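You operate a simulated robot arm through the tools that you are given. There is no shell and no other tool.

You are at the controls of a simulated two-armed robot. One attempt, no reset.

## Task
Fetch the brown block from the shim drawer, hold it and tighten its black screw.
Fine: stand it on the bench, shut the drawer; green driver, stop in the green mark, driver back. Set down upright: brown block. Where these are worked on the way, their far stop is far enough and under half their travel is too little: shim drawer.
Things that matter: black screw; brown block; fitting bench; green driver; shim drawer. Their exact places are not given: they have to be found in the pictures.

Only the result counts: the job must be done as asked and must still hold three seconds after the hand-in. Knocking over, shifting, dropping, spilling or breaking anything else fails it.

## Robot
Two 6-joint arms with two-finger parallel grippers on one trunk, on a base that drives. Base frame: it is fixed to the floor where the robot stands at the start and does not move with it; the origin is under the middle of the robot, x ahead of it, y to its left, z up. Units: m, rad, N and s.
The left shoulder is at the start at [-0.107, 0.177, 0.71], the right one opposite. With the tool pointing down near the work surface each hand reaches from about 0.1 to 0.7 m from the robot's upright axis, wherever it stands, measured 20 degrees to its own side. Places, roughly: black screw [-0.4, 2.4, 0.7]; brown block (9x6x7 cm) [-0.4, 2.4, 0.7]; fitting bench [0.1, 2.4, 0.8]; green driver (4x4x18 cm) [0.4, 2.2, 1]; shim drawer [-0.4, 2.5, 0.7]. Payload 1.57 kg a hand.
The TCP of each hand is the grasp point between the finger pads, 0.03 m short of the fingertips. In the tool frame z runs along the fingers and y along their closing line. Largest opening 0.08 m; finger width 0.017, thickness 0.012; the body of the gripper, 0.04 by 0.082 m, starts 0.08 m behind the TCP.
Orientation is told as [roll, pitch, yaw] about the base's x, y, z axes, in that order, counted from this pose: with the fingers straight down and closing along the base's y, the tool's x points along the base's -x, its y along +y and its z along -z.

## Interface
- The arms move only by the tool send_rows. It takes "left_steps", "right_steps" or both (then of equal length, played together; a hand with none holds still); each is a list of rows, each an object (a shift or turn left out is 0, a gripper value left out holds the last) with "slide": the shift along the tool's x, y, z in units of 50 mm (1.0 is 50 mm), a list of three; "angular": the turn, a rotation vector about the tool's x, y, z in units of 4 degrees (1.0 is 4 degrees), a list of three. In form: [{"slide": [x, y, z], "angular": [rx, ry, rz]}, ...]. A call has 1 to 20 rows; each row shifts and turns the commanded pose from where the row before left it, along the tool's axes as they then stand. "left_fingers" and "right_fingers" are, for a hand that has rows, the closure, from 0 (fully open) to 1 (shut), set as the call begins (left out, the last holds). A call with a number of a shift or a turn outside -1 to 1 is refused whole. Rows are played at 5 a second. More than 0.05 m and 0.15 rad between two rows, or a gripper value outside its range, and nothing of the call is played. Where a pose cannot be reached the arm comes as near as it can. A force on the tool above 40 N (or 10 N above the force at the start of the call, whichever is more), or a blocked arm, ends the call early, and 0.2 s more pass. Each finger travels about 0.072 m/s and halts on what it meets, pressing with about 40 N; the grip force reading is that of the motor and also rises with nothing between the fingers. The clock runs only during rows and for 0.2 s after the last one: add rows that do not move to give the fingers time. The reply holds the time, the measured pose of the TCP, the force on the tool along the base axes, the opening and the grip force, in the units named above and with some noise, with the torque about the TCP (base axes, N m) and any sound that the robot's microphone picked up, and new pictures: "show" is both (left out), scene, wrist or none (wrist: the cameras of the hands that moved).
- Cameras (640 x 400 px; columns grow to the right, rows downward): "scene" is now at [0.0538, 0.0047, 1.4436]; the picture's right is [0.06, -1.00, 0.00], its down [-0.62, -0.04, -0.78] and it looks along [0.78, 0.05, -0.62] (base axes); focal length 283 px, centre (320, 200). "left" rides on the left gripper at [0.072, 0.007, -0.122] in its tool frame; the picture's right is [-0.09, 1.00, 0.00], its down [-0.84, -0.08, -0.54] and it looks along [-0.54, -0.05, 0.84] (tool axes); focal length 238 px, centre (320, 200). "right" rides on the right gripper at [0.072, -0.007, -0.122] in its tool frame; the picture's right is [0.09, 1.00, 0.00], its down [-0.84, 0.08, -0.54] and it looks along [-0.54, 0.05, 0.84] (tool axes); focal length 238 px, centre (320, 200).
- raise_lower(by): slides the trunk up (or, below 0, down) by that many m; the arms and the scene camera ride with it, the base frame stays. It gives what a move gives, with no picture.
- roll_base(legs): drives the robot by 1 to 6 legs, each [ahead, left, turn to the left] in m, m and rad, along the robot's own axes; the way and the turn of a leg run together, so that a leg with both is an arc; at most 1.5 m and 3.142 rad a leg. The arms and the cameras ride along, it lands a little off, and it stops where it bumps. It gives what a move gives, and a new picture of the scene camera.
- aim_head(pan, tilt): turns the head with the scene camera to pan (to the left, within 2.496 rad either way) and tilt (down, from -0.506 to 1.204), counted from straight ahead of the robot. It gives what a move gives, and a new picture of the scene camera.
- probe_pixels(camera, pixels): for up to 12 pixels [column, row] of the newest picture of that camera ("zoom" is the newest enlarged one), the place [x, y, z] in the base frame of the surface seen there, good to about 0.003 m. No time passes.
- close_up(camera, box): a new picture of the part [left, top, right, bottom] of that camera's present view, enlarged. No time passes.
- job_done(): hands the job in; it is judged then, once.

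Leave the grippers open and the arms clear of the work at the hand-in unless told otherwise.

The tools are called after "Emit:" as a command line: name --argument value ..., lists and objects as JSON in quotes. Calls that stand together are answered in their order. send_rows: Moves the arms, as the interface text tells. Its arguments: {"type":"object","properties":{"left_steps":{"type":"array"},"left_fingers":{"type":"number"},"right_steps":{"type":"array"},"right_fingers":{"type":"number"},"show":{"type":"string","enum":["both","scene","wrist","none"]}},"required":[]} The other tools are called the same way: raise_lower (by) slides the trunk up or down; roll_base (legs) drives the base; aim_head (pan, tilt) turns the head that bears the scene camera; probe_pixels (camera, pixels) gives the place of the surface under pixels of a picture; close_up (camera, box) takes an enlarged picture of a part of a camera's view; job_done () hands the job in.

At the start:

```text
t: 0.0
left_tcp_pos: [0.4946, 0.197, 0.9896]
left_orientation: [0.001, 0.001, 0.0]
left_force: [0.1, -0.4, 0.2]
left_wrist_torque: [-0.01, -0.02, -0.01]
left_width: 0.0799
left_grip_force: 0.1
right_tcp_pos: [0.5043, -0.1908, 0.942]
right_orientation: [-0.001, -0.001, 0.0]
right_force: [0.2, -0.2, 0.1]
right_wrist_torque: [0.0, 0.01, 0.02]
right_width: 0.0801
right_grip_force: 0.0
trunk travel left (down, up): [-0.15, 0.178]
robot x, y, heading: [0.0005, 0.0014, 0.002]
head pan, tilt: [0.059, 0.67]
```

scene: 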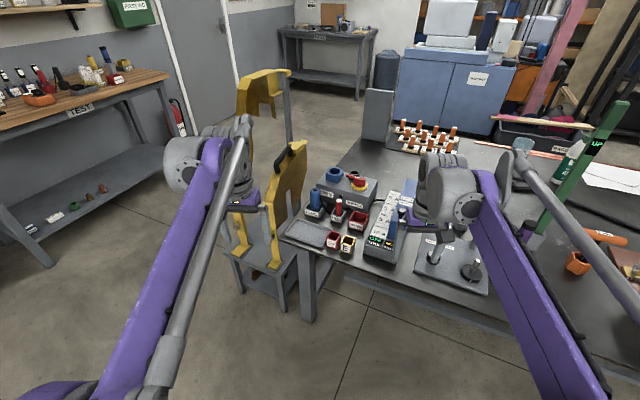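
right: 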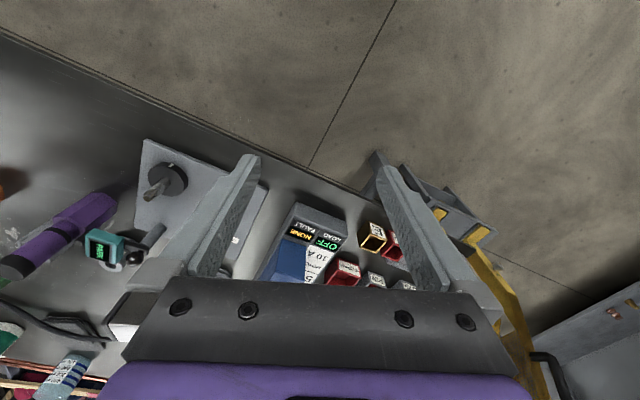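
left: 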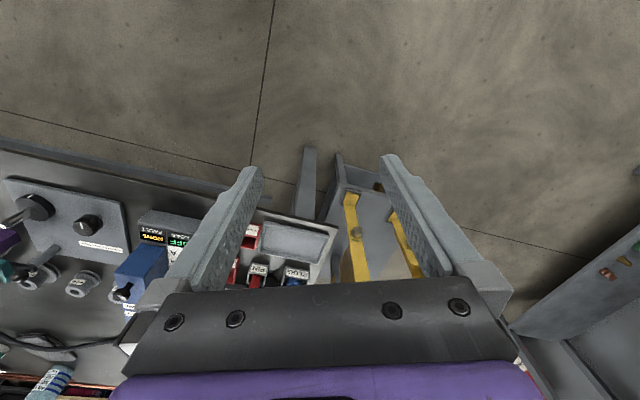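

I see a bench ahead with other items. The work things are at about y = 2.4, to the robot's left. I'll turn the head left to look there.

Emit:
aim_head --pan 1.55 --tilt 0.4

```text
t: 1.6
left_tcp_pos: [0.4945, 0.1972, 0.9882]
left_orientation: [-0.001, -0.002, 0.0]
left_force: [0.9, -0.1, 0.0]
left_wrist_torque: [0.04, -0.02, -0.02]
left_width: 0.0798
left_grip_force: 0.2
right_tcp_pos: [0.5045, -0.1911, 0.9431]
right_orientation: [0.001, 0.001, 0.0]
right_force: [-0.6, 0.8, -0.5]
right_wrist_torque: [-0.07, 0.03, 0.02]
right_width: 0.0802
right_grip_force: 0.0
trunk travel left (down, up): [-0.15, 0.178]
robot x, y, heading: [-0.0004, 0.001, 0.001]
head pan, tilt: [1.55, 0.4]
```

scene: 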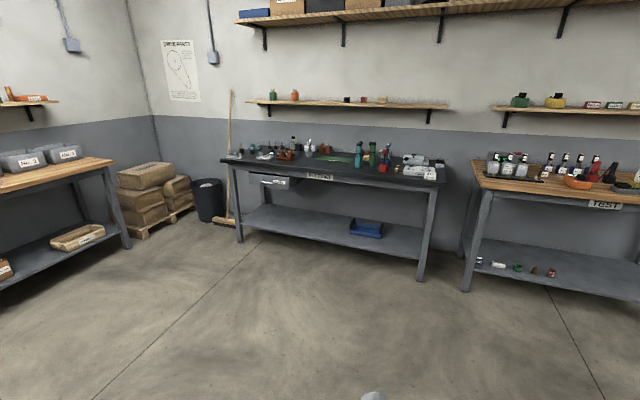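

The fitting bench stands against the wall with a drawer at about (272,181). I'll zoom in on it and probe places.

Emit:
close_up --camera "scene" --box '[210, 120, 330, 195]'

Emit:
probe_pixels --camera "scene" --pixels '[[272, 181], [235, 163], [436, 183], [320, 177], [340, 158], [345, 106], [373, 395], [330, 215], [388, 155], [240, 235], [300, 155], [420, 270]]'

Emit:
close_up --camera "scene" --box '[320, 120, 460, 207]'

```text
5.33 times, centred on (270, 158) of scene
```

zoom: 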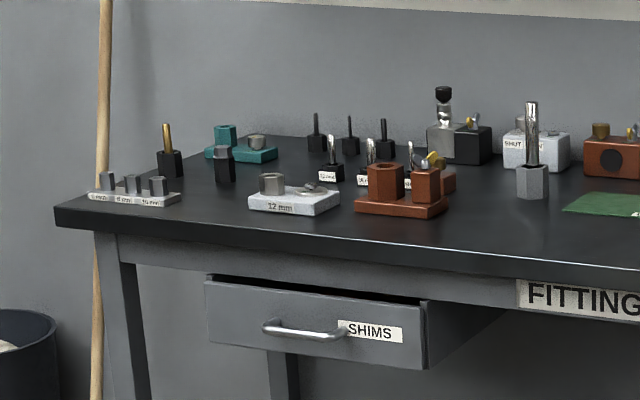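

```text
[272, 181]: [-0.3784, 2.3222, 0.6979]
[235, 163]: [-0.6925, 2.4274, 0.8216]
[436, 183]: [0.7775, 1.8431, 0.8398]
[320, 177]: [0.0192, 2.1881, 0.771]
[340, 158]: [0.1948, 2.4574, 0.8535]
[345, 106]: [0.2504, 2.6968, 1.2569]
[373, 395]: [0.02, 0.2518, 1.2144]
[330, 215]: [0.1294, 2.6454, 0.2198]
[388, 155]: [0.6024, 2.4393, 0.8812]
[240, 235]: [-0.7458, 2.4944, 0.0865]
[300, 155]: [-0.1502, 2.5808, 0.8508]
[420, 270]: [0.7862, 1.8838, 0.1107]
```

```text
4.57 times, centred on (390, 164) of scene
```

zoom: 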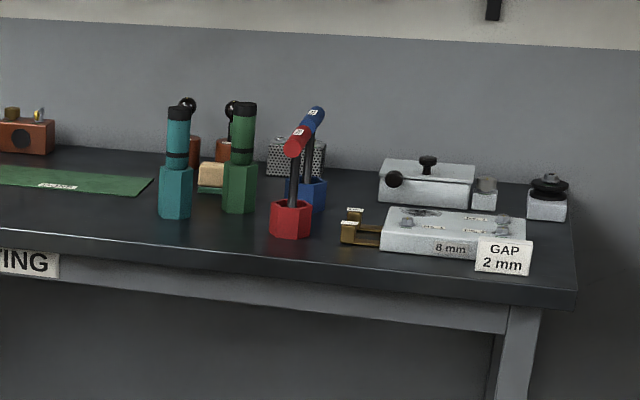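

The bench front edge runs from about (-0.69, 2.43) to (0.78, 1.84), so it's rotated by about -21.5°. Before driving I'll look around for obstacles near the robot: first the yellow thing front-left, then behind.

Emit:
aim_head --pan 0.6 --tilt 0.8

Emit:
probe_pixels --camera "scene" --pixels '[[200, 300], [320, 300], [100, 300], [500, 300]]'

Emit:
aim_head --pan 2.4 --tilt 0.6

Emit:
aim_head --pan 1.5 --tilt 0.9

```text
t: 2.8
left_tcp_pos: [0.4944, 0.1973, 0.9885]
left_orientation: [0.001, 0.0, 0.0]
left_force: [0.3, -1.0, 0.3]
left_wrist_torque: [0.01, 0.01, -0.01]
left_width: 0.0799
left_grip_force: 0.0
right_tcp_pos: [0.5044, -0.1915, 0.9421]
right_orientation: [0.001, -0.001, -0.001]
right_force: [0.8, -0.1, -0.7]
right_wrist_torque: [0.01, -0.01, 0.01]
right_width: 0.0796
right_grip_force: 0.0
trunk travel left (down, up): [-0.15, 0.178]
robot x, y, heading: [-0.0006, -0.0022, 0.004]
head pan, tilt: [0.6, 0.799]
```

scene: 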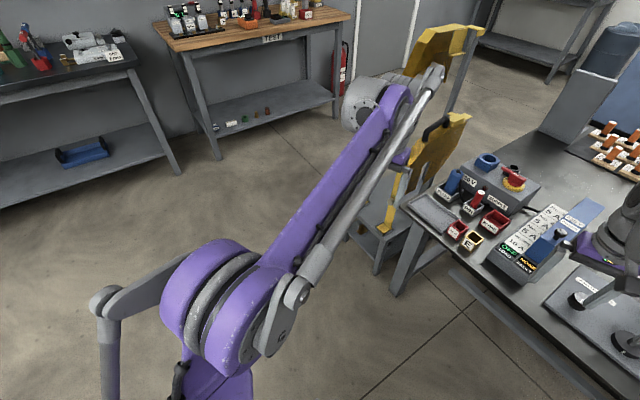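

```text
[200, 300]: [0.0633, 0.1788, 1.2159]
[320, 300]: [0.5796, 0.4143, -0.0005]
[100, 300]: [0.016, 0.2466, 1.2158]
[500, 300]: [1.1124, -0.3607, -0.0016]
```

```text
t: 4.6
left_tcp_pos: [0.4948, 0.1967, 0.9886]
left_orientation: [0.0, -0.001, 0.001]
left_force: [-0.3, 0.7, -0.8]
left_wrist_torque: [0.03, 0.02, 0.0]
left_width: 0.0798
left_grip_force: 0.1
right_tcp_pos: [0.5042, -0.1897, 0.943]
right_orientation: [0.001, 0.001, 0.0]
right_force: [0.1, -0.6, -0.2]
right_wrist_torque: [0.01, 0.0, 0.02]
right_width: 0.0799
right_grip_force: 0.0
trunk travel left (down, up): [-0.15, 0.178]
robot x, y, heading: [0.0008, -0.0003, -0.002]
head pan, tilt: [2.4, 0.6]
```

scene: 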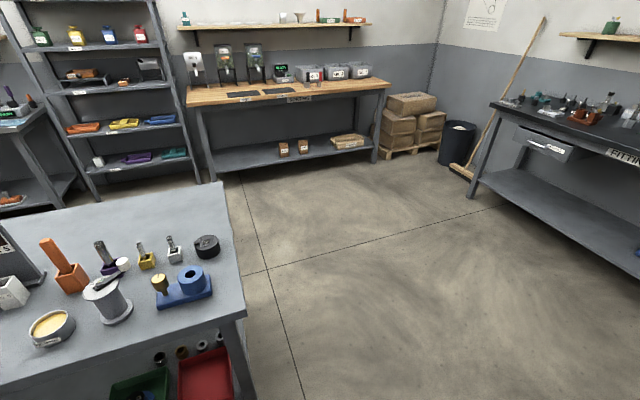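

```text
t: 5.8
left_tcp_pos: [0.4945, 0.1973, 0.9896]
left_orientation: [0.0, -0.001, -0.001]
left_force: [0.3, 0.7, -0.8]
left_wrist_torque: [0.03, 0.0, 0.02]
left_width: 0.0799
left_grip_force: 0.1
right_tcp_pos: [0.5041, -0.1901, 0.9437]
right_orientation: [0.001, 0.0, 0.002]
right_force: [0.5, -0.7, 0.0]
right_wrist_torque: [-0.02, -0.01, 0.02]
right_width: 0.0797
right_grip_force: 0.0
trunk travel left (down, up): [-0.15, 0.178]
robot x, y, heading: [0.0016, -0.0001, -0.001]
head pan, tilt: [1.499, 0.901]
```

scene: 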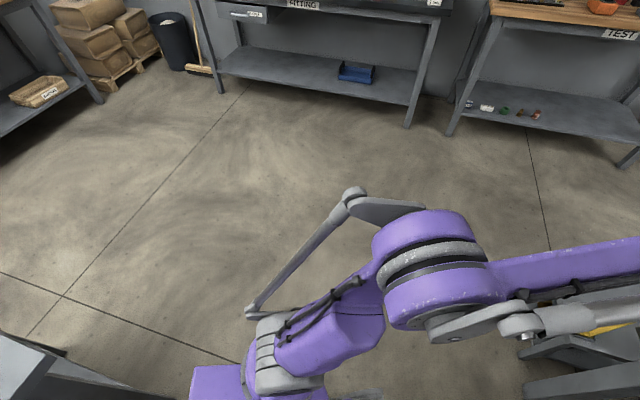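

The left side is mostly open floor, but the yellow stand and the table behind limit sweeping. I'll measure the yellow stand and the rear table edges.

Emit:
aim_head --pan 0.6 --tilt 0.8

Emit:
probe_pixels --camera "scene" --pixels '[[470, 35], [440, 50], [462, 120], [425, 140], [385, 230], [375, 270], [350, 240], [410, 210], [395, 290], [440, 170], [440, 75], [270, 100]]'

Emit:
aim_head --pan 2.4 --tilt 0.6

Emit:
probe_pixels --camera "scene" --pixels '[[218, 185], [242, 312], [20, 210], [100, 350], [232, 380], [240, 390], [490, 205], [460, 160], [200, 360], [440, 165]]'

```text
t: 7.0
left_tcp_pos: [0.494, 0.1974, 0.9885]
left_orientation: [-0.001, -0.001, 0.0]
left_force: [1.2, 0.7, 0.5]
left_wrist_torque: [-0.02, -0.01, -0.03]
left_width: 0.08
left_grip_force: 0.1
right_tcp_pos: [0.505, -0.1908, 0.9424]
right_orientation: [0.002, 0.001, 0.002]
right_force: [0.4, 0.9, -0.8]
right_wrist_torque: [-0.03, 0.01, -0.02]
right_width: 0.0798
right_grip_force: 0.1
trunk travel left (down, up): [-0.15, 0.178]
robot x, y, heading: [0.0012, 0.0022, -0.001]
head pan, tilt: [0.6, 0.799]
```

scene: 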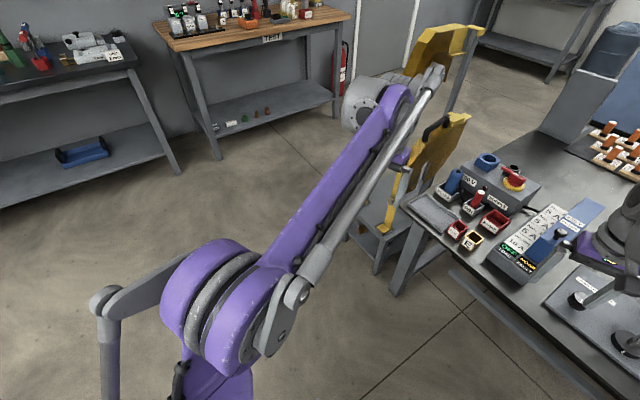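

```text
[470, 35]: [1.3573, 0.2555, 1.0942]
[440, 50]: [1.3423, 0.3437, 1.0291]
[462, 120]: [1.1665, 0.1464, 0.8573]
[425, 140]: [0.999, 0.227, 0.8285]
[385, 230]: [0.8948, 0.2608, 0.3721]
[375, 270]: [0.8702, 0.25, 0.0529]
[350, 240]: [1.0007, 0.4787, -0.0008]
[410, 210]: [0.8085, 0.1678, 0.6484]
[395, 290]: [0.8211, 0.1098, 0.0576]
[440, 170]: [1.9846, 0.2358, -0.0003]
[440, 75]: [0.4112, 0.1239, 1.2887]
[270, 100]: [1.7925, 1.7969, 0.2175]
```

```text
t: 8.8
left_tcp_pos: [0.4942, 0.1961, 0.9884]
left_orientation: [0.0, -0.001, -0.001]
left_force: [0.6, 0.0, 0.0]
left_wrist_torque: [0.01, 0.0, -0.01]
left_width: 0.08
left_grip_force: 0.1
right_tcp_pos: [0.5048, -0.1901, 0.9435]
right_orientation: [0.001, 0.001, 0.0]
right_force: [0.1, 0.1, 0.2]
right_wrist_torque: [0.0, -0.02, -0.04]
right_width: 0.08
right_grip_force: 0.0
trunk travel left (down, up): [-0.15, 0.178]
robot x, y, heading: [-0.0015, 0.0016, 0.001]
head pan, tilt: [2.4, 0.6]
```

scene: 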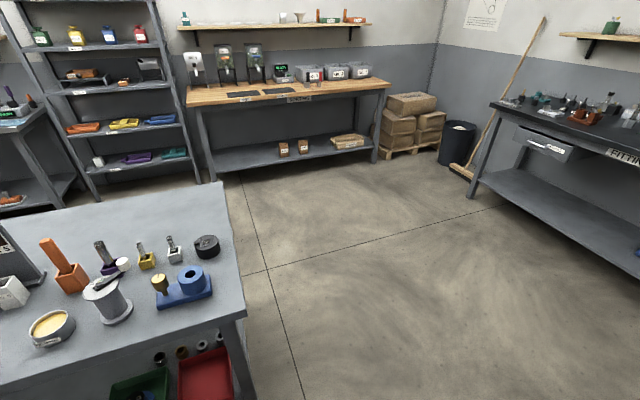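

```text
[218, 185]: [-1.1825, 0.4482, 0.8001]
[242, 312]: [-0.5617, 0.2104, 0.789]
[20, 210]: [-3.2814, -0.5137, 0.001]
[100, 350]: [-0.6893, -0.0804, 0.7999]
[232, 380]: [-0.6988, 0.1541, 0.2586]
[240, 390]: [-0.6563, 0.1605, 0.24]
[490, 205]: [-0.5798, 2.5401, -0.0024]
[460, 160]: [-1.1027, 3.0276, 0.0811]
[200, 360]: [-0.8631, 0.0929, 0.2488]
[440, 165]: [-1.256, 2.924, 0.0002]
```

The yellow stand begins at x≈0.8 and the rear table corner is at (-0.56, 0.21). Strafing left 0.9 m and then turning left 1.195 rad is clear. Then a left strafe brings me in front of the drawer, staying about 0.9 m away. I'll do the first legs.

Emit:
roll_base --legs '[[0, 0.9, 0], [0, 0, 1.195]]'

Emit:
aim_head --pan 0.3 --tilt 0.5

```text
t: 20.0
left_tcp_pos: [-0.0026, 1.4166, 0.9883]
left_orientation: [0.0, 0.0, 1.201]
left_force: [-0.5, 0.4, 0.1]
left_wrist_torque: [0.01, -0.02, 0.02]
left_width: 0.0799
left_grip_force: 0.1
right_tcp_pos: [0.3623, 1.2868, 0.9433]
right_orientation: [-0.001, 0.001, 1.201]
right_force: [0.7, -1.1, 0.4]
right_wrist_torque: [0.02, 0.0, 0.06]
right_width: 0.0801
right_grip_force: 0.1
trunk travel left (down, up): [-0.15, 0.178]
robot x, y, heading: [0.0016, 0.8857, 1.198]
head pan, tilt: [2.4, 0.6]
```

scene: 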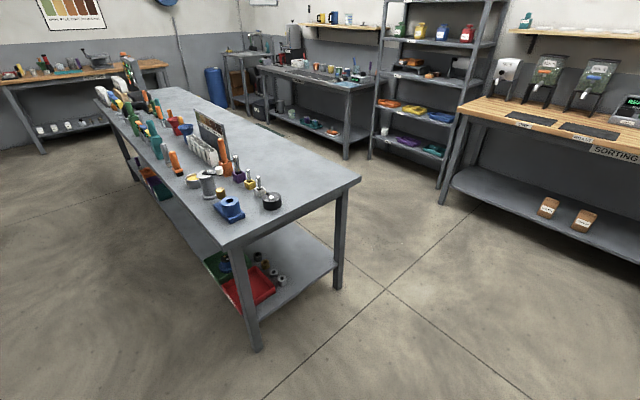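

```text
t: 22.0
left_tcp_pos: [-0.0025, 1.4165, 0.9877]
left_orientation: [0.0, 0.001, 1.199]
left_force: [-0.8, -0.7, -0.7]
left_wrist_torque: [0.0, 0.03, -0.02]
left_width: 0.0799
left_grip_force: 0.0
right_tcp_pos: [0.3633, 1.2867, 0.9421]
right_orientation: [-0.003, 0.0, 1.202]
right_force: [0.3, -0.6, 0.1]
right_wrist_torque: [0.04, 0.02, -0.02]
right_width: 0.0803
right_grip_force: 0.0
trunk travel left (down, up): [-0.15, 0.178]
robot x, y, heading: [0.0033, 0.8867, 1.203]
head pan, tilt: [0.3, 0.499]
```

scene: 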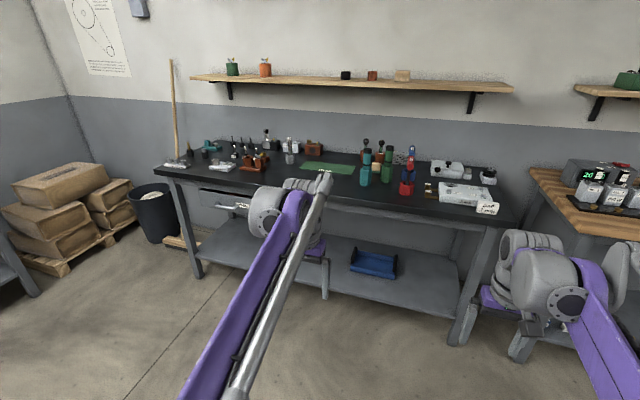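

Now I'll measure the bench front edge and the drawer more exactly.

Emit:
probe_pixels --camera "scene" --pixels '[[165, 172], [200, 178], [240, 185], [450, 214], [500, 221], [330, 168], [388, 165], [365, 168], [225, 200], [238, 207], [270, 128], [400, 205]]'

Emit:
close_up --camera "scene" --box '[150, 120, 310, 220]'

Emit:
close_up --camera "scene" --box '[280, 120, 440, 220]'

```text
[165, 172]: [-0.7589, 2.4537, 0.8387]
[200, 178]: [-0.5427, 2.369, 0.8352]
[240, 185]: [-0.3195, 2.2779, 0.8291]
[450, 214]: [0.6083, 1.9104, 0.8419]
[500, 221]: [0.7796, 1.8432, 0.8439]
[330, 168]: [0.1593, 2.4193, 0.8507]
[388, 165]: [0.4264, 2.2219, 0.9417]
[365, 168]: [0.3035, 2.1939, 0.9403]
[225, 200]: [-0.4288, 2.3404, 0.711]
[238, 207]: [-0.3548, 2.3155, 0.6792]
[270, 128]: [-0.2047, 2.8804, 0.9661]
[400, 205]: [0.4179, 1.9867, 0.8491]
```

```text
4.00 times, centred on (230, 170) of scene
```

zoom: 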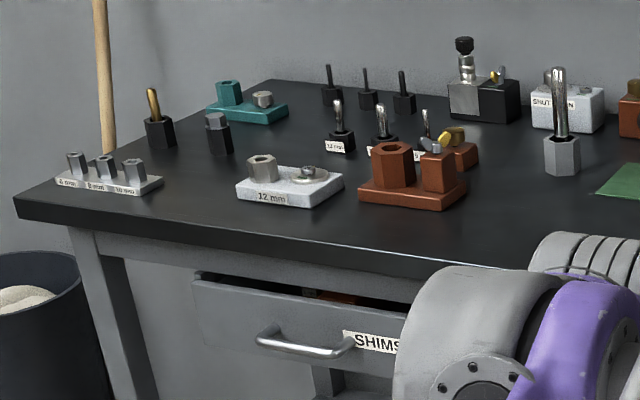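

```text
4.00 times, centred on (360, 170) of scene
```

zoom: 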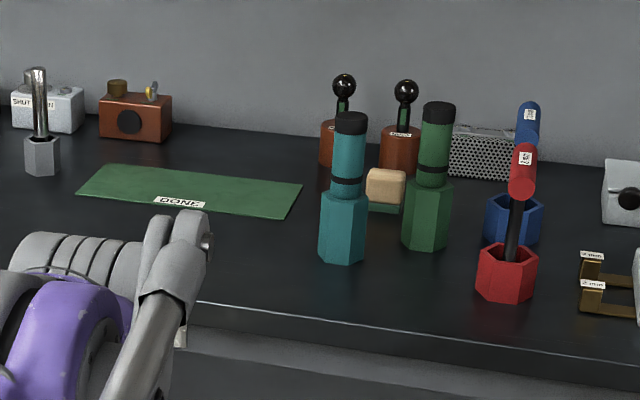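

In bench coordinates (u to the right along the bench, n into it) the front edge is at n=2.00, the drawer front at u≈-1.22, n≈2.02, the green driver at u≈-0.42, n≈2.22. I'm at u≈-0.32, n≈0.83. I'll strafe left 0.85 m and go 0.25 m ahead to see into the drawer zone.

Emit:
roll_base --legs '[[0.0, 0.85, -0.01], [0.25, 0, 0]]'

Emit:
aim_head --pan 0.0 --tilt 0.75

```text
t: 31.2
left_tcp_pos: [-0.6999, 1.9534, 0.9884]
left_orientation: [0.0, 0.0, 1.202]
left_force: [0.6, 0.1, 0.1]
left_wrist_torque: [-0.04, -0.03, 0.02]
left_width: 0.08
left_grip_force: 0.0
right_tcp_pos: [-0.3345, 1.8236, 0.9424]
right_orientation: [0.0, -0.001, 1.199]
right_force: [0.4, -0.4, -0.7]
right_wrist_torque: [-0.02, 0.03, -0.04]
right_width: 0.0801
right_grip_force: 0.1
trunk travel left (down, up): [-0.15, 0.178]
robot x, y, heading: [-0.6949, 1.4236, 1.204]
head pan, tilt: [0.3, 0.499]
```

scene: 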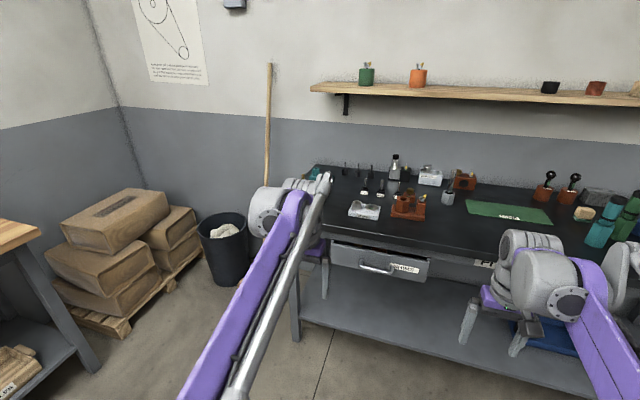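

```text
t: 32.0
left_tcp_pos: [-0.6998, 1.9528, 0.989]
left_orientation: [0.001, -0.001, 1.2]
left_force: [0.3, 0.2, 0.4]
left_wrist_torque: [-0.01, 0.03, -0.01]
left_width: 0.0803
left_grip_force: 0.1
right_tcp_pos: [-0.3358, 1.8238, 0.9425]
right_orientation: [0.0, 0.0, 1.201]
right_force: [0.1, 0.0, -0.1]
right_wrist_torque: [-0.02, 0.03, 0.0]
right_width: 0.0799
right_grip_force: 0.1
trunk travel left (down, up): [-0.15, 0.178]
robot x, y, heading: [-0.6973, 1.4186, 1.197]
head pan, tilt: [0.0, 0.75]
```

scene: 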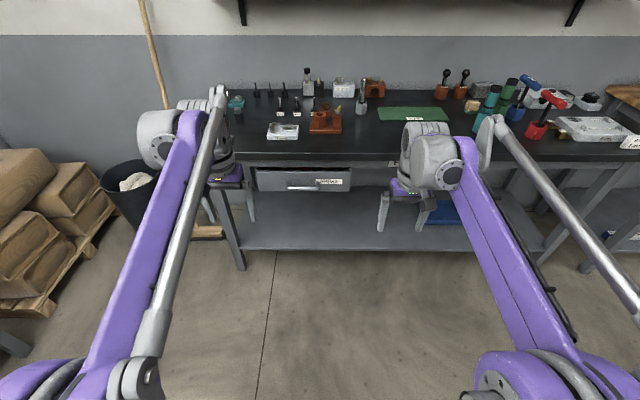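

I see the drawer at (303,181). Zooming in to measure the handle and drawer.

Emit:
close_up --camera "scene" --box '[240, 60, 400, 160]'

Emit:
close_up --camera "scene" --box '[250, 150, 362, 220]'

```text
4.00 times, centred on (320, 110) of scene
```

zoom: 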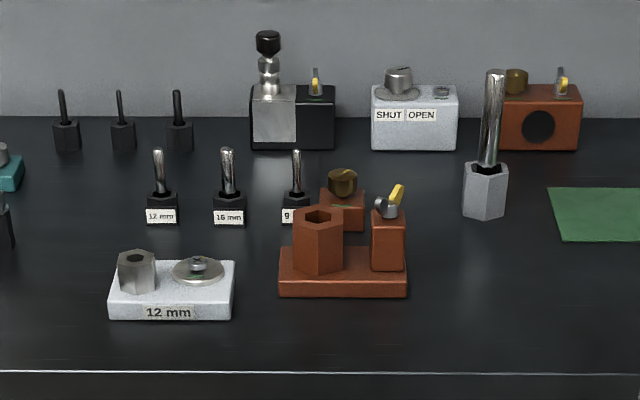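

```text
5.71 times, centred on (306, 185) of scene
```

zoom: 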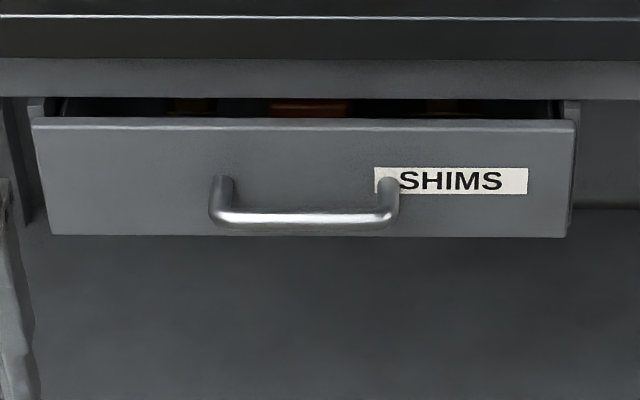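

Emit:
probe_pixels --camera "zoom" --pixels '[[220, 215], [300, 218], [390, 215], [225, 190], [300, 180], [300, 230], [60, 200], [550, 200], [310, 105], [200, 105], [300, 123], [440, 105]]'

```text
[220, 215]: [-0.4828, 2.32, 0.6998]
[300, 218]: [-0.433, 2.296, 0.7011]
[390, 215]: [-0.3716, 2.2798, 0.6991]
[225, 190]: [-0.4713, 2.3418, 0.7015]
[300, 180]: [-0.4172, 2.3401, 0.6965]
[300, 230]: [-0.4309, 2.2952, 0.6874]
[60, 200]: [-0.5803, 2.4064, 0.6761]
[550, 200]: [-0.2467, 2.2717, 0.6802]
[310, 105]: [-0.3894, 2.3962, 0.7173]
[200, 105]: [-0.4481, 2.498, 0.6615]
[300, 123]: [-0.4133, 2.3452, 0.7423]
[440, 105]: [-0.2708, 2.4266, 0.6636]
```

The handle bar runs along the drawer front: ends at about u=-1.31 and -1.185, bar at n≈1.98, z≈0.695; drawer face at n=2.02. A brown thing inside shows at u≈-1.246, n≈2.083. I'll move the base so the left shoulder is in line with the handle, about 0.66 m from it.

Emit:
roll_base --legs '[[0.24, -0.1, -0.005]]'

```text
t: 33.9
left_tcp_pos: [-0.5158, 2.1425, 0.9888]
left_orientation: [-0.001, 0.002, 1.195]
left_force: [1.3, 0.2, -0.2]
left_wrist_torque: [-0.02, 0.0, 0.02]
left_width: 0.0799
left_grip_force: 0.0
right_tcp_pos: [-0.1523, 2.0095, 0.942]
right_orientation: [0.001, 0.0, 1.195]
right_force: [0.5, 0.8, -0.3]
right_wrist_torque: [0.0, -0.01, -0.02]
right_width: 0.0802
right_grip_force: 0.0
trunk travel left (down, up): [-0.15, 0.178]
robot x, y, heading: [-0.5139, 1.6117, 1.196]
head pan, tilt: [0.0, 0.75]
```

scene: 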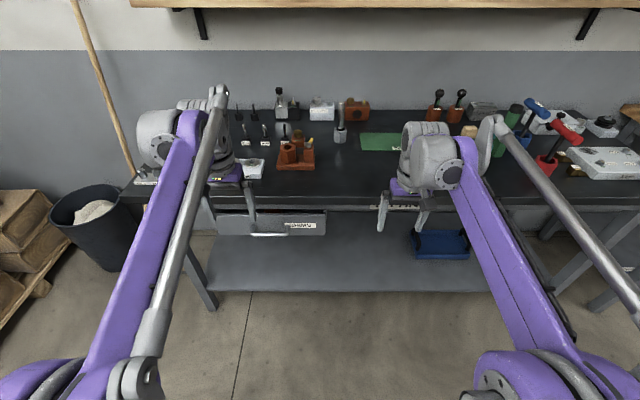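

The left TCP is at u=-1.27, n=1.80, z=0.99, clear of the bench. I'll turn the left tool so its fingers point ahead with the closing line vertical (120° about the tool's (-1,-1,1) axis), in place.

Emit:
send_rows --left_steps '[{"angular": [-0.9623, -0.9623, 0.9623]}, {"angular": [-0.9623, -0.9623, 0.9623]}, {"angular": [-0.9623, -0.9623, 0.9623]}, {"angular": [-0.9623, -0.9623, 0.9623]}, {"angular": [-0.9623, -0.9623, 0.9623]}, {"angular": [-0.9623, -0.9623, 0.9623]}, {"angular": [-0.9623, -0.9623, 0.9623]}, {"angular": [-0.9623, -0.9623, 0.9623]}, {"angular": [-0.9623, -0.9623, 0.9623]}, {"angular": [-0.9623, -0.9623, 0.9623]}, {"angular": [-0.9623, -0.9623, 0.9623]}, {"angular": [-0.9623, -0.9623, 0.9623]}, {"angular": [-0.9623, -0.9623, 0.9623]}, {"angular": [-0.9623, -0.9623, 0.9623]}, {"angular": [-0.9623, -0.9623, 0.9623]}, {"angular": [-0.9623, -0.9623, 0.9623]}, {"angular": [-0.9623, -0.9623, 0.9623]}, {"angular": [-0.9623, -0.9623, 0.9623]}]' --left_fingers 0 --show "both"

```text
t: 37.6
left_tcp_pos: [-0.489, 2.1315, 0.9876]
left_orientation: [1.568, 0.0, -0.356]
left_force: [0.7, -0.6, -0.8]
left_wrist_torque: [0.0, 0.03, -0.04]
left_width: 0.0802
left_grip_force: 0.1
left hand out of reach, approached as far as the arm can: row 18
right_tcp_pos: [-0.1521, 2.0102, 0.9419]
right_orientation: [0.0, 0.0, 1.196]
right_force: [-0.9, -1.1, -0.6]
right_wrist_torque: [-0.02, 0.0, 0.01]
right_width: 0.0802
right_grip_force: 0.1
trunk travel left (down, up): [-0.15, 0.178]
robot x, y, heading: [-0.5163, 1.61, 1.196]
head pan, tilt: [0.0, 0.75]
```

scene: 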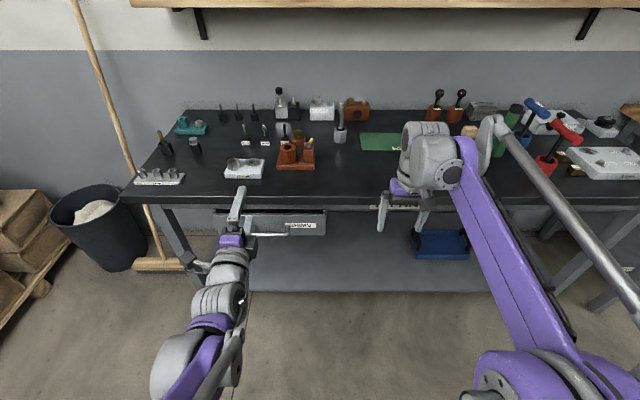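
left: 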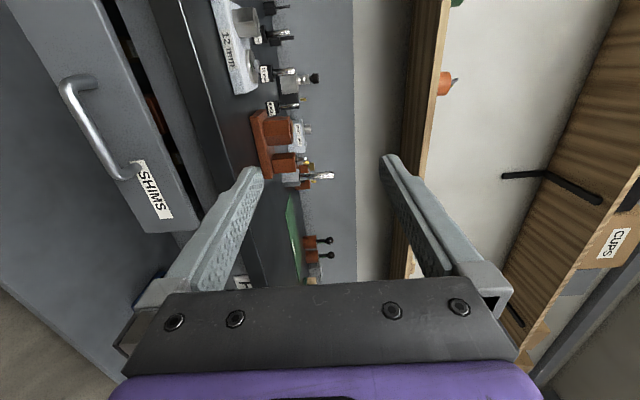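

The left tool is now horizontal and pointing ahead, at n≈1.80. The left wrist picture shows the SHIMS drawer and the handle. I'll lower the hand about 0.29 m to the handle height (tool y is up).

Emit:
send_rows --left_steps '[{"slide": [0, -0.6, 0]}, {"slide": [0, -0.75, 0]}, {"slide": [0, -0.75, 0]}, {"slide": [0, -0.75, 0]}, {"slide": [0, -0.75, 0]}, {"slide": [0, -0.75, 0]}, {"slide": [0, -0.75, 0]}, {"slide": [0, -0.72, 0]}, {}, {}]' --left_fingers 0 --show "both"

```text
t: 39.9
left_tcp_pos: [-0.4657, 2.1623, 0.731]
left_orientation: [1.569, 0.001, -0.37]
left_force: [0.0, -0.6, 0.2]
left_wrist_torque: [0.0, -0.04, 0.01]
left_width: 0.0801
left_grip_force: 0.1
left hand out of reach, approached as far as the arm can: row 1, 6, 7, 8
right_tcp_pos: [-0.1522, 2.0113, 0.9429]
right_orientation: [0.0, 0.0, 1.197]
right_force: [0.2, 0.5, -0.6]
right_wrist_torque: [0.03, 0.0, 0.04]
right_width: 0.0802
right_grip_force: 0.1
trunk travel left (down, up): [-0.15, 0.178]
robot x, y, heading: [-0.5127, 1.6132, 1.195]
head pan, tilt: [0.0, 0.75]
```

scene: 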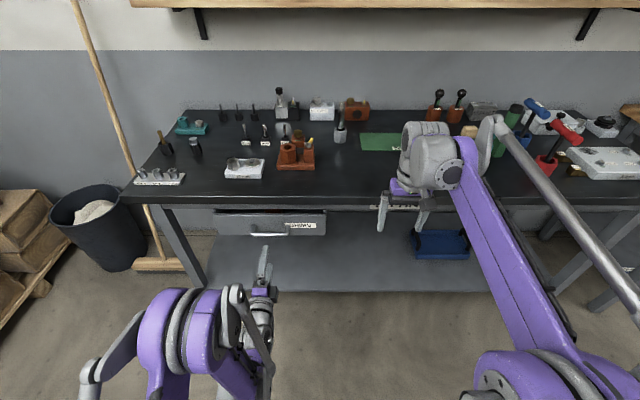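
left: 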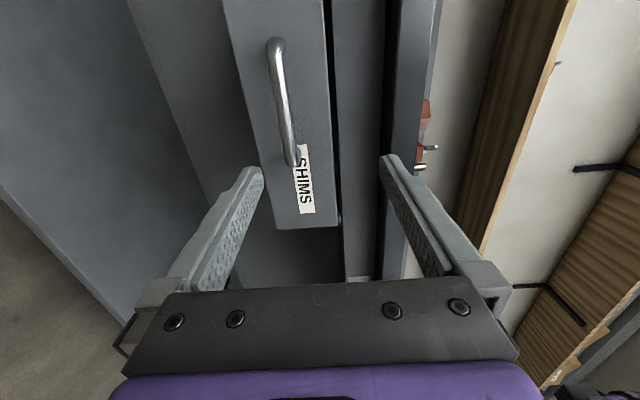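

The hand is at z=0.731, it couldn't fold that close at that height. Moving ahead should free it up. I'll slide 0.10 m ahead and read the pose.

Emit:
send_rows --left_steps '[{"slide": [0, 0, 0.5]}, {"slide": [0, 0, 0.5]}, {"slide": [0, 0, 0.5]}, {"slide": [0, 0, 0.5]}, {}, {}]' --left_fingers 0 --show "wrist"

```text
t: 41.2
left_tcp_pos: [-0.4244, 2.2565, 0.7305]
left_orientation: [1.568, -0.001, -0.367]
left_force: [0.1, 0.2, 0.0]
left_wrist_torque: [0.02, -0.02, 0.02]
left_width: 0.0798
left_grip_force: 0.1
right_tcp_pos: [-0.1515, 2.0098, 0.9422]
right_orientation: [0.0, -0.001, 1.196]
right_force: [-0.5, 0.0, 0.4]
right_wrist_torque: [0.03, 0.01, -0.02]
right_width: 0.0801
right_grip_force: 0.0
trunk travel left (down, up): [-0.15, 0.178]
robot x, y, heading: [-0.5122, 1.6101, 1.194]
head pan, tilt: [0.0, 0.75]
```

left: 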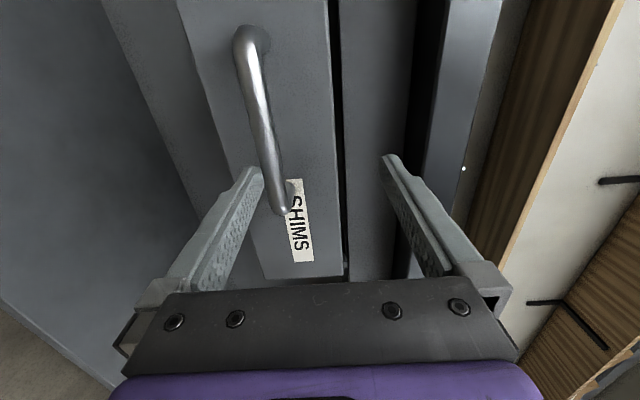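

The hand is at u=-1.227, n=1.941, z=0.7305; the bar is at z≈0.695, u centre≈-1.247. I'll back up 2 cm, lower 3.5 cm and shift 2 cm left.

Emit:
send_rows --left_steps '[{"slide": [0, 0, -0.4]}, {"slide": [0.2, -0.35, 0]}, {"slide": [0.2, -0.35, 0]}, {}, {}]' --left_fingers 0 --show "both"

```text
t: 42.5
left_tcp_pos: [-0.4348, 2.2384, 0.6955]
left_orientation: [1.568, 0.001, -0.364]
left_force: [0.0, 0.1, 0.6]
left_wrist_torque: [0.01, 0.05, -0.03]
left_width: 0.0799
left_grip_force: 0.1
left hand out of reach, approached as far as the arm can: row 2, 3
right_tcp_pos: [-0.1511, 2.0098, 0.9429]
right_orientation: [0.002, 0.0, 1.197]
right_force: [0.1, 0.1, 0.6]
right_wrist_torque: [-0.03, 0.02, -0.01]
right_width: 0.0798
right_grip_force: 0.1
trunk travel left (down, up): [-0.15, 0.178]
robot x, y, heading: [-0.5171, 1.6118, 1.198]
head pan, tilt: [0.0, 0.75]
```

scene: 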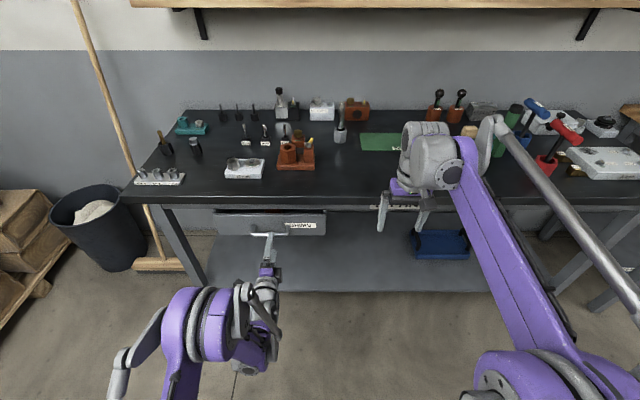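
left: 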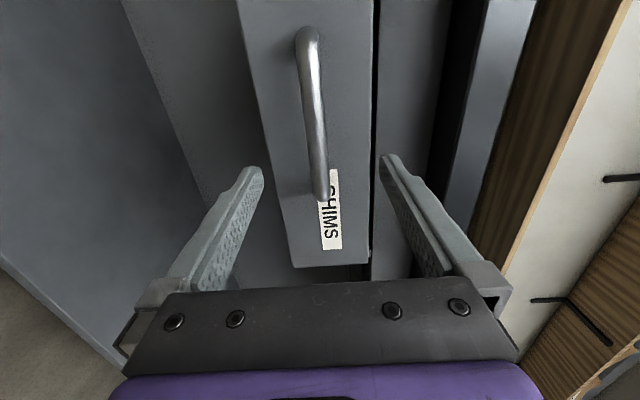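

Bar is now centred between the fingers (image bar at column ~315). I'll advance 5.2 cm, then in a second call close on the bar.

Emit:
send_rows --left_steps '[{"slide": [0, 0, 0.35]}, {"slide": [0, 0, 0.35]}, {"slide": [0, 0, 0.34]}, {}, {}]' --left_fingers 0 --show "wrist"

Emit:
send_rows --left_steps '[{}, {}, {}, {}, {}, {}]' --left_fingers 1 --show "both"

```text
t: 43.6
left_tcp_pos: [-0.4138, 2.2849, 0.6961]
left_orientation: [1.57, -0.001, -0.365]
left_force: [0.0, -1.2, 0.0]
left_wrist_torque: [-0.02, -0.01, -0.02]
left_width: 0.08
left_grip_force: 0.0
right_tcp_pos: [-0.1523, 2.0106, 0.9425]
right_orientation: [-0.001, 0.001, 1.195]
right_force: [-0.2, 1.2, 0.1]
right_wrist_torque: [-0.01, 0.0, 0.05]
right_width: 0.0801
right_grip_force: 0.1
trunk travel left (down, up): [-0.15, 0.178]
robot x, y, heading: [-0.5133, 1.6102, 1.192]
head pan, tilt: [0.0, 0.75]
```

left: 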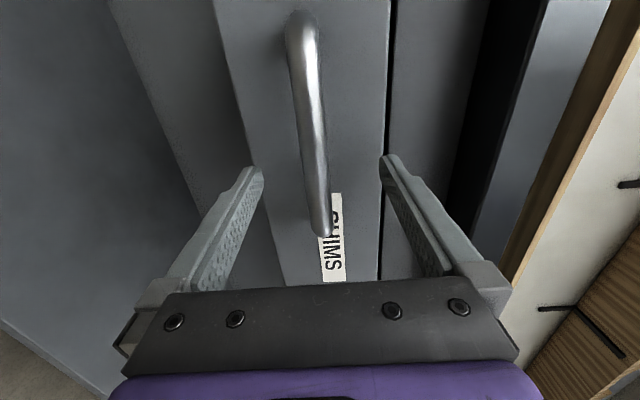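

```text
t: 45.0
left_tcp_pos: [-0.4136, 2.2854, 0.6954]
left_orientation: [1.566, -0.001, -0.365]
left_force: [-3.4, -12.3, -20.1]
left_wrist_torque: [-0.21, 0.05, 0.01]
left_width: 0.0156
left_grip_force: 31.5
right_tcp_pos: [-0.1516, 2.0104, 0.9419]
right_orientation: [-0.001, -0.001, 1.195]
right_force: [0.3, 0.2, -0.1]
right_wrist_torque: [0.03, -0.02, 0.0]
right_width: 0.0799
right_grip_force: 0.1
trunk travel left (down, up): [-0.15, 0.178]
robot x, y, heading: [-0.5134, 1.6124, 1.194]
head pan, tilt: [0.0, 0.75]
```

scene: 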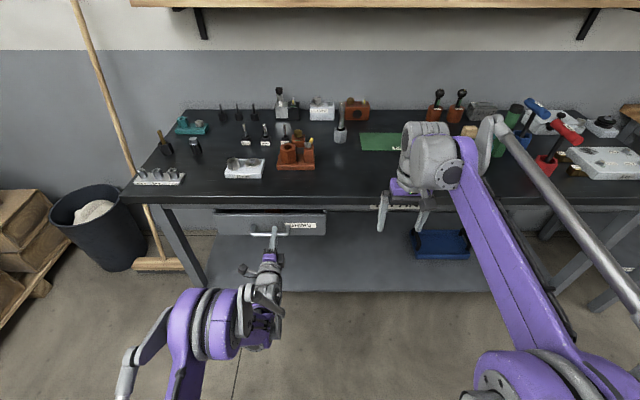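
left: 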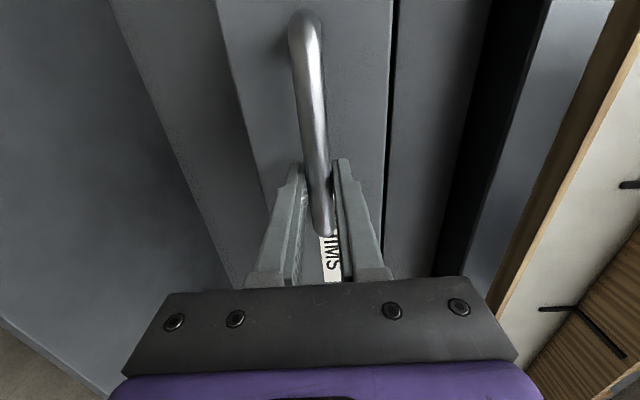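

Gripped the bar (opening 15.6 mm, grip 31 N). Now I pull the drawer by backing the base 0.10 m and check forces and pose.

Emit:
roll_base --legs '[[-0.1, 0, 0]]'

```text
t: 46.2
left_tcp_pos: [-0.4496, 2.1935, 0.6952]
left_orientation: [1.565, -0.001, -0.364]
left_force: [-2.5, 0.9, -20.6]
left_wrist_torque: [-0.27, 0.16, 0.68]
left_width: 0.0155
left_grip_force: 31.6
right_tcp_pos: [-0.1878, 1.9191, 0.9423]
right_orientation: [-0.001, 0.001, 1.195]
right_force: [0.3, -0.3, -0.1]
right_wrist_torque: [-0.01, -0.01, 0.03]
right_width: 0.0798
right_grip_force: 0.1
trunk travel left (down, up): [-0.15, 0.178]
robot x, y, heading: [-0.5508, 1.5204, 1.194]
head pan, tilt: [0.0, 0.75]
```

scene: 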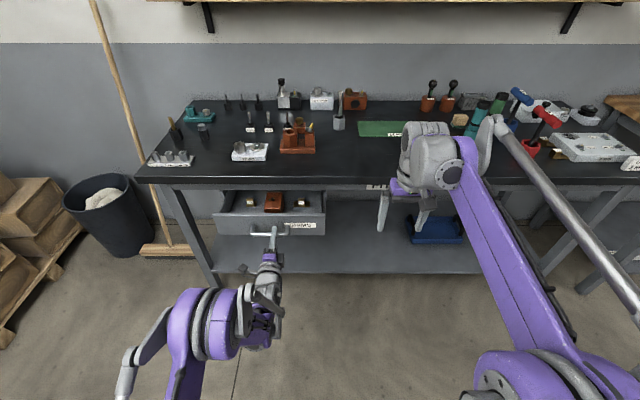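

The drawer came out 10 cm; inside I see a brown block around (273,200) and other pieces at (250,200), (302,201). I continue backing another 0.08 m.

Emit:
roll_base --legs '[[-0.08, 0, 0]]'

```text
t: 47.3
left_tcp_pos: [-0.4798, 2.1194, 0.6955]
left_orientation: [1.564, 0.0, -0.363]
left_force: [-8.2, 3.9, -14.7]
left_wrist_torque: [-0.18, 0.17, 0.87]
left_width: 0.0159
left_grip_force: 31.6
right_tcp_pos: [-0.2167, 1.8424, 0.9425]
right_orientation: [0.0, 0.001, 1.193]
right_force: [-0.3, -0.3, -0.2]
right_wrist_torque: [0.04, -0.01, 0.0]
right_width: 0.08
right_grip_force: 0.1
trunk travel left (down, up): [-0.15, 0.178]
robot x, y, heading: [-0.5792, 1.4452, 1.191]
head pan, tilt: [0.0, 0.75]
```

scene: 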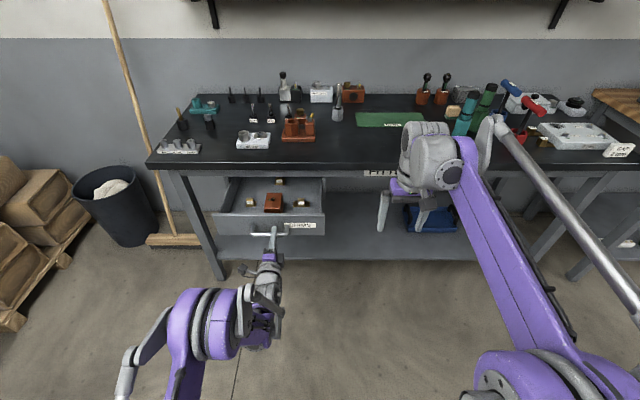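

Drawer out by about 18 cm (TCP n=1.793 vs 1.971). Continue 0.06 m more to find the stop.

Emit:
roll_base --legs '[[-0.06, 0, 0]]'

Emit:
close_up --camera "scene" --box '[200, 150, 344, 240]'

```text
t: 48.2
left_tcp_pos: [-0.5026, 2.064, 0.6958]
left_orientation: [1.566, -0.001, -0.364]
left_force: [0.1, 0.2, -9.9]
left_wrist_torque: [-0.17, 0.1, 0.72]
left_width: 0.0159
left_grip_force: 31.3
right_tcp_pos: [-0.2393, 1.7877, 0.9417]
right_orientation: [0.001, 0.001, 1.197]
right_force: [-0.5, 0.3, 0.3]
right_wrist_torque: [0.01, -0.02, -0.02]
right_width: 0.0803
right_grip_force: 0.1
trunk travel left (down, up): [-0.15, 0.178]
robot x, y, heading: [-0.6038, 1.3879, 1.197]
head pan, tilt: [0.0, 0.75]
```

scene: 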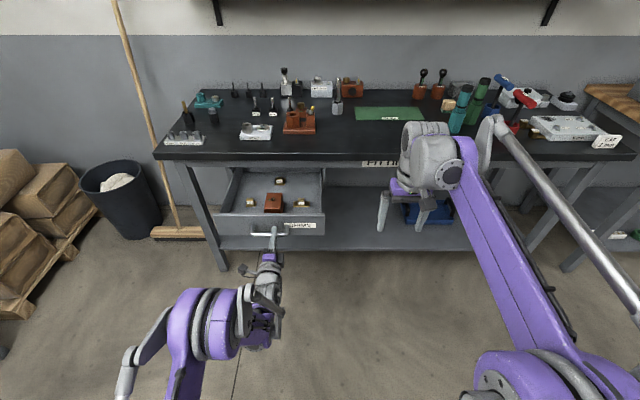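

```text
4.44 times, centred on (272, 195) of scene
```

zoom: 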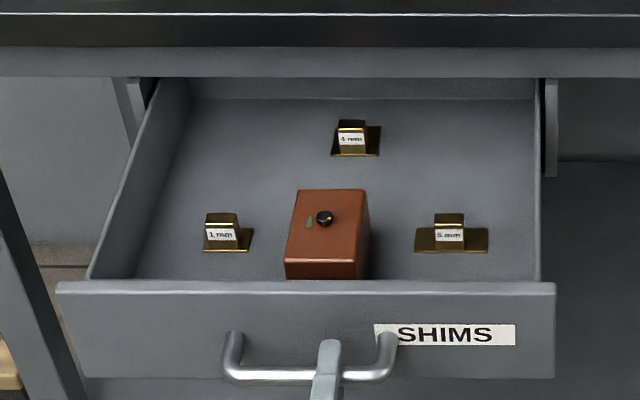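

The brown block with a black screw and a green mark on top is now visible in the drawer, with three brass shims around it. I'll measure the drawer depth and the block.

Emit:
probe_pixels --camera "zoom" --pixels '[[300, 283], [360, 105], [360, 90], [300, 190], [365, 190], [290, 262], [356, 262], [324, 219], [309, 221], [325, 240], [250, 150], [365, 230]]'

Emit:
close_up --camera "scene" --box '[256, 186, 292, 216]'

```text
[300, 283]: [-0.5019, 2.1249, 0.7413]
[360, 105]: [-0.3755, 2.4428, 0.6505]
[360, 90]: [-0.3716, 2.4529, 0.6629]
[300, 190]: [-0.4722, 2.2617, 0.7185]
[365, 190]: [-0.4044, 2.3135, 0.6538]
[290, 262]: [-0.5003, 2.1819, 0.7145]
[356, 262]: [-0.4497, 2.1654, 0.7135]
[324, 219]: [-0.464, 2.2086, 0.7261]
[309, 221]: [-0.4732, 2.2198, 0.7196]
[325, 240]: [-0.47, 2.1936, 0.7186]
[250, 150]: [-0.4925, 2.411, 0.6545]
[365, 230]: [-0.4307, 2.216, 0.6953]
```

```text
13.33 times, centred on (274, 201) of scene
```

zoom: 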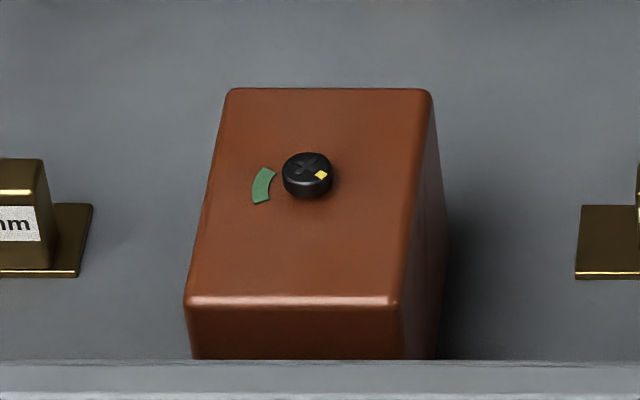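

Block: top at z≈0.72, about u=-1.244, n=1.886, 6 cm wide along u and 9 cm along n. Screw with a yellow pointer facing right/front; green mark on its left. The drawer is out ~24 cm (box depth ~35 cm), well over half. Now I open the left fingers, then back off 6 cm.

Emit:
send_rows --left_steps '[{}, {}, {}, {}, {}, {}]' --left_fingers 0 --show "none"

Emit:
send_rows --left_steps '[{"slide": [0, 0, -0.3]}, {"slide": [0, 0, -0.3]}, {"slide": [0, 0, -0.3]}, {"slide": [0, 0, -0.3]}, {}]' --left_fingers 0 --show "both"

```text
t: 49.6
left_tcp_pos: [-0.5021, 2.0631, 0.6961]
left_orientation: [1.564, 0.0, -0.365]
left_force: [0.8, -0.5, 0.7]
left_wrist_torque: [-0.01, 0.01, -0.05]
left_width: 0.0799
left_grip_force: 0.1
right_tcp_pos: [-0.2394, 1.786, 0.9429]
right_orientation: [-0.001, 0.0, 1.196]
right_force: [1.5, -0.8, 0.3]
right_wrist_torque: [-0.04, -0.01, 0.01]
right_width: 0.0802
right_grip_force: 0.1
trunk travel left (down, up): [-0.15, 0.178]
robot x, y, heading: [-0.6007, 1.3868, 1.194]
head pan, tilt: [0.0, 0.75]
```

```text
t: 50.8
left_tcp_pos: [-0.5234, 2.0071, 0.6957]
left_orientation: [1.565, 0.0, -0.363]
left_force: [0.1, 0.1, 0.1]
left_wrist_torque: [0.01, 0.0, -0.03]
left_width: 0.0801
left_grip_force: 0.0
right_tcp_pos: [-0.2387, 1.7871, 0.9428]
right_orientation: [0.001, 0.001, 1.196]
right_force: [1.1, -0.4, 0.1]
right_wrist_torque: [-0.03, -0.03, 0.01]
right_width: 0.0798
right_grip_force: 0.1
trunk travel left (down, up): [-0.15, 0.178]
robot x, y, heading: [-0.6013, 1.3863, 1.197]
head pan, tilt: [0.0, 0.75]
```

scene: 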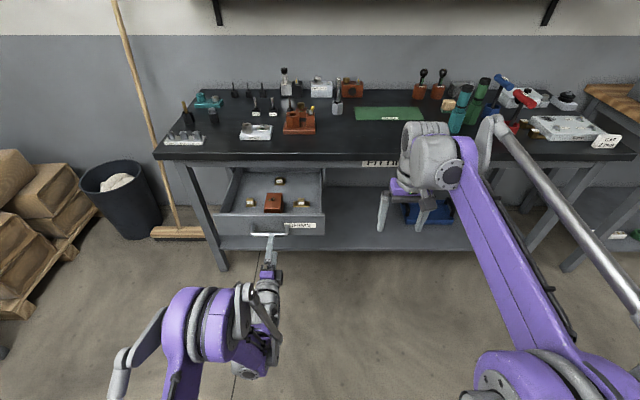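
left: 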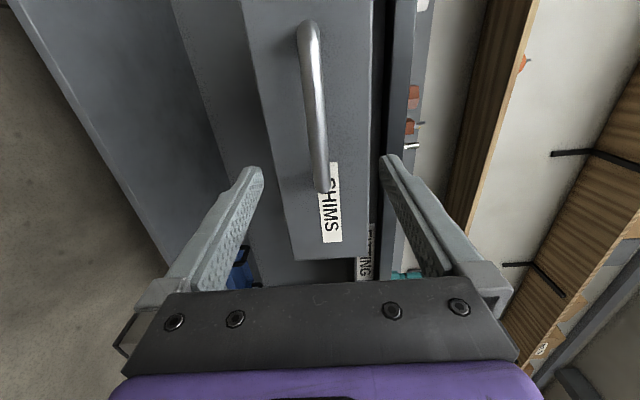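

Clear of the handle. Now raise the left hand ~0.28 m, then turn it back to fingers down.

Emit:
send_rows --left_steps '[{"slide": [0, 0.7, 0]}, {"slide": [0, 0.8, 0]}, {"slide": [0, 0.8, 0]}, {"slide": [0, 0.8, 0]}, {"slide": [0, 0.8, 0]}, {"slide": [0, 0.8, 0]}, {"slide": [0, 0.8, 0]}]' --left_fingers 0 --show "none"

Emit:
send_rows --left_steps '[{"angular": [0.9623, 0.9623, -0.9623]}, {"angular": [0.9623, 0.9623, -0.9623]}, {"angular": [0.9623, 0.9623, -0.9623]}, {"angular": [0.9623, 0.9623, -0.9623]}, {"angular": [0.9623, 0.9623, -0.9623]}, {"angular": [0.9623, 0.9623, -0.9623]}, {"angular": [0.9623, 0.9623, -0.9623]}, {"angular": [0.9623, 0.9623, -0.9623]}, {"angular": [0.9623, 0.9623, -0.9623]}, {"angular": [0.9623, 0.9623, -0.9623]}, {"angular": [0.9623, 0.9623, -0.9623]}, {"angular": [0.9623, 0.9623, -0.9623]}, {"angular": [0.9623, 0.9623, -0.9623]}, {"angular": [0.9623, 0.9623, -0.9623]}, {"angular": [0.9623, 0.9623, -0.9623]}, {"angular": [0.9623, 0.9623, -0.9623]}, {"angular": [0.9623, 0.9623, -0.9623]}, {"angular": [0.9623, 0.9623, -0.9623]}]' --left_fingers 0 --show "scene"

```text
t: 52.4
left_tcp_pos: [-0.5227, 2.0059, 0.9709]
left_orientation: [1.567, 0.001, -0.364]
left_force: [-0.5, 0.7, 0.6]
left_wrist_torque: [0.0, -0.01, -0.01]
left_width: 0.0799
left_grip_force: 0.0
right_tcp_pos: [-0.2394, 1.7873, 0.9426]
right_orientation: [0.0, 0.0, 1.197]
right_force: [0.5, -0.4, 0.3]
right_wrist_torque: [0.01, -0.01, 0.0]
right_width: 0.0798
right_grip_force: 0.0
trunk travel left (down, up): [-0.15, 0.178]
robot x, y, heading: [-0.605, 1.3871, 1.195]
head pan, tilt: [0.0, 0.75]
```

```text
t: 56.2
left_tcp_pos: [-0.5328, 1.9838, 0.9581]
left_orientation: [-0.002, 0.006, 1.208]
left_force: [0.0, 0.0, 0.5]
left_wrist_torque: [0.07, -0.03, 0.02]
left_width: 0.08
left_grip_force: 0.0
left hand out of reach, approached as far as the arm can: row 17, 18
right_tcp_pos: [-0.24, 1.7863, 0.9432]
right_orientation: [0.0, -0.003, 1.197]
right_force: [0.2, -0.9, 0.9]
right_wrist_torque: [0.01, -0.01, 0.03]
right_width: 0.0798
right_grip_force: 0.0
trunk travel left (down, up): [-0.15, 0.178]
robot x, y, heading: [-0.6016, 1.3871, 1.195]
head pan, tilt: [0.0, 0.75]
```

scene: 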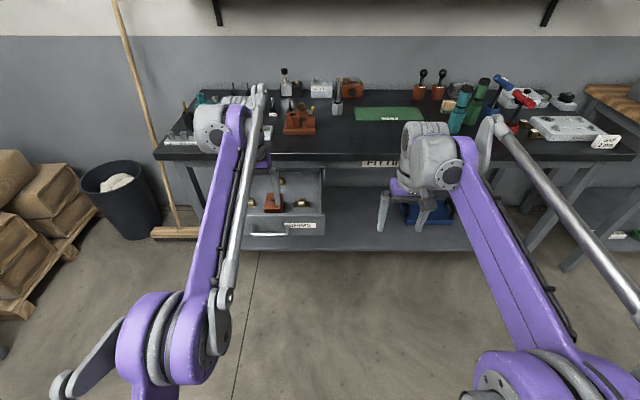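

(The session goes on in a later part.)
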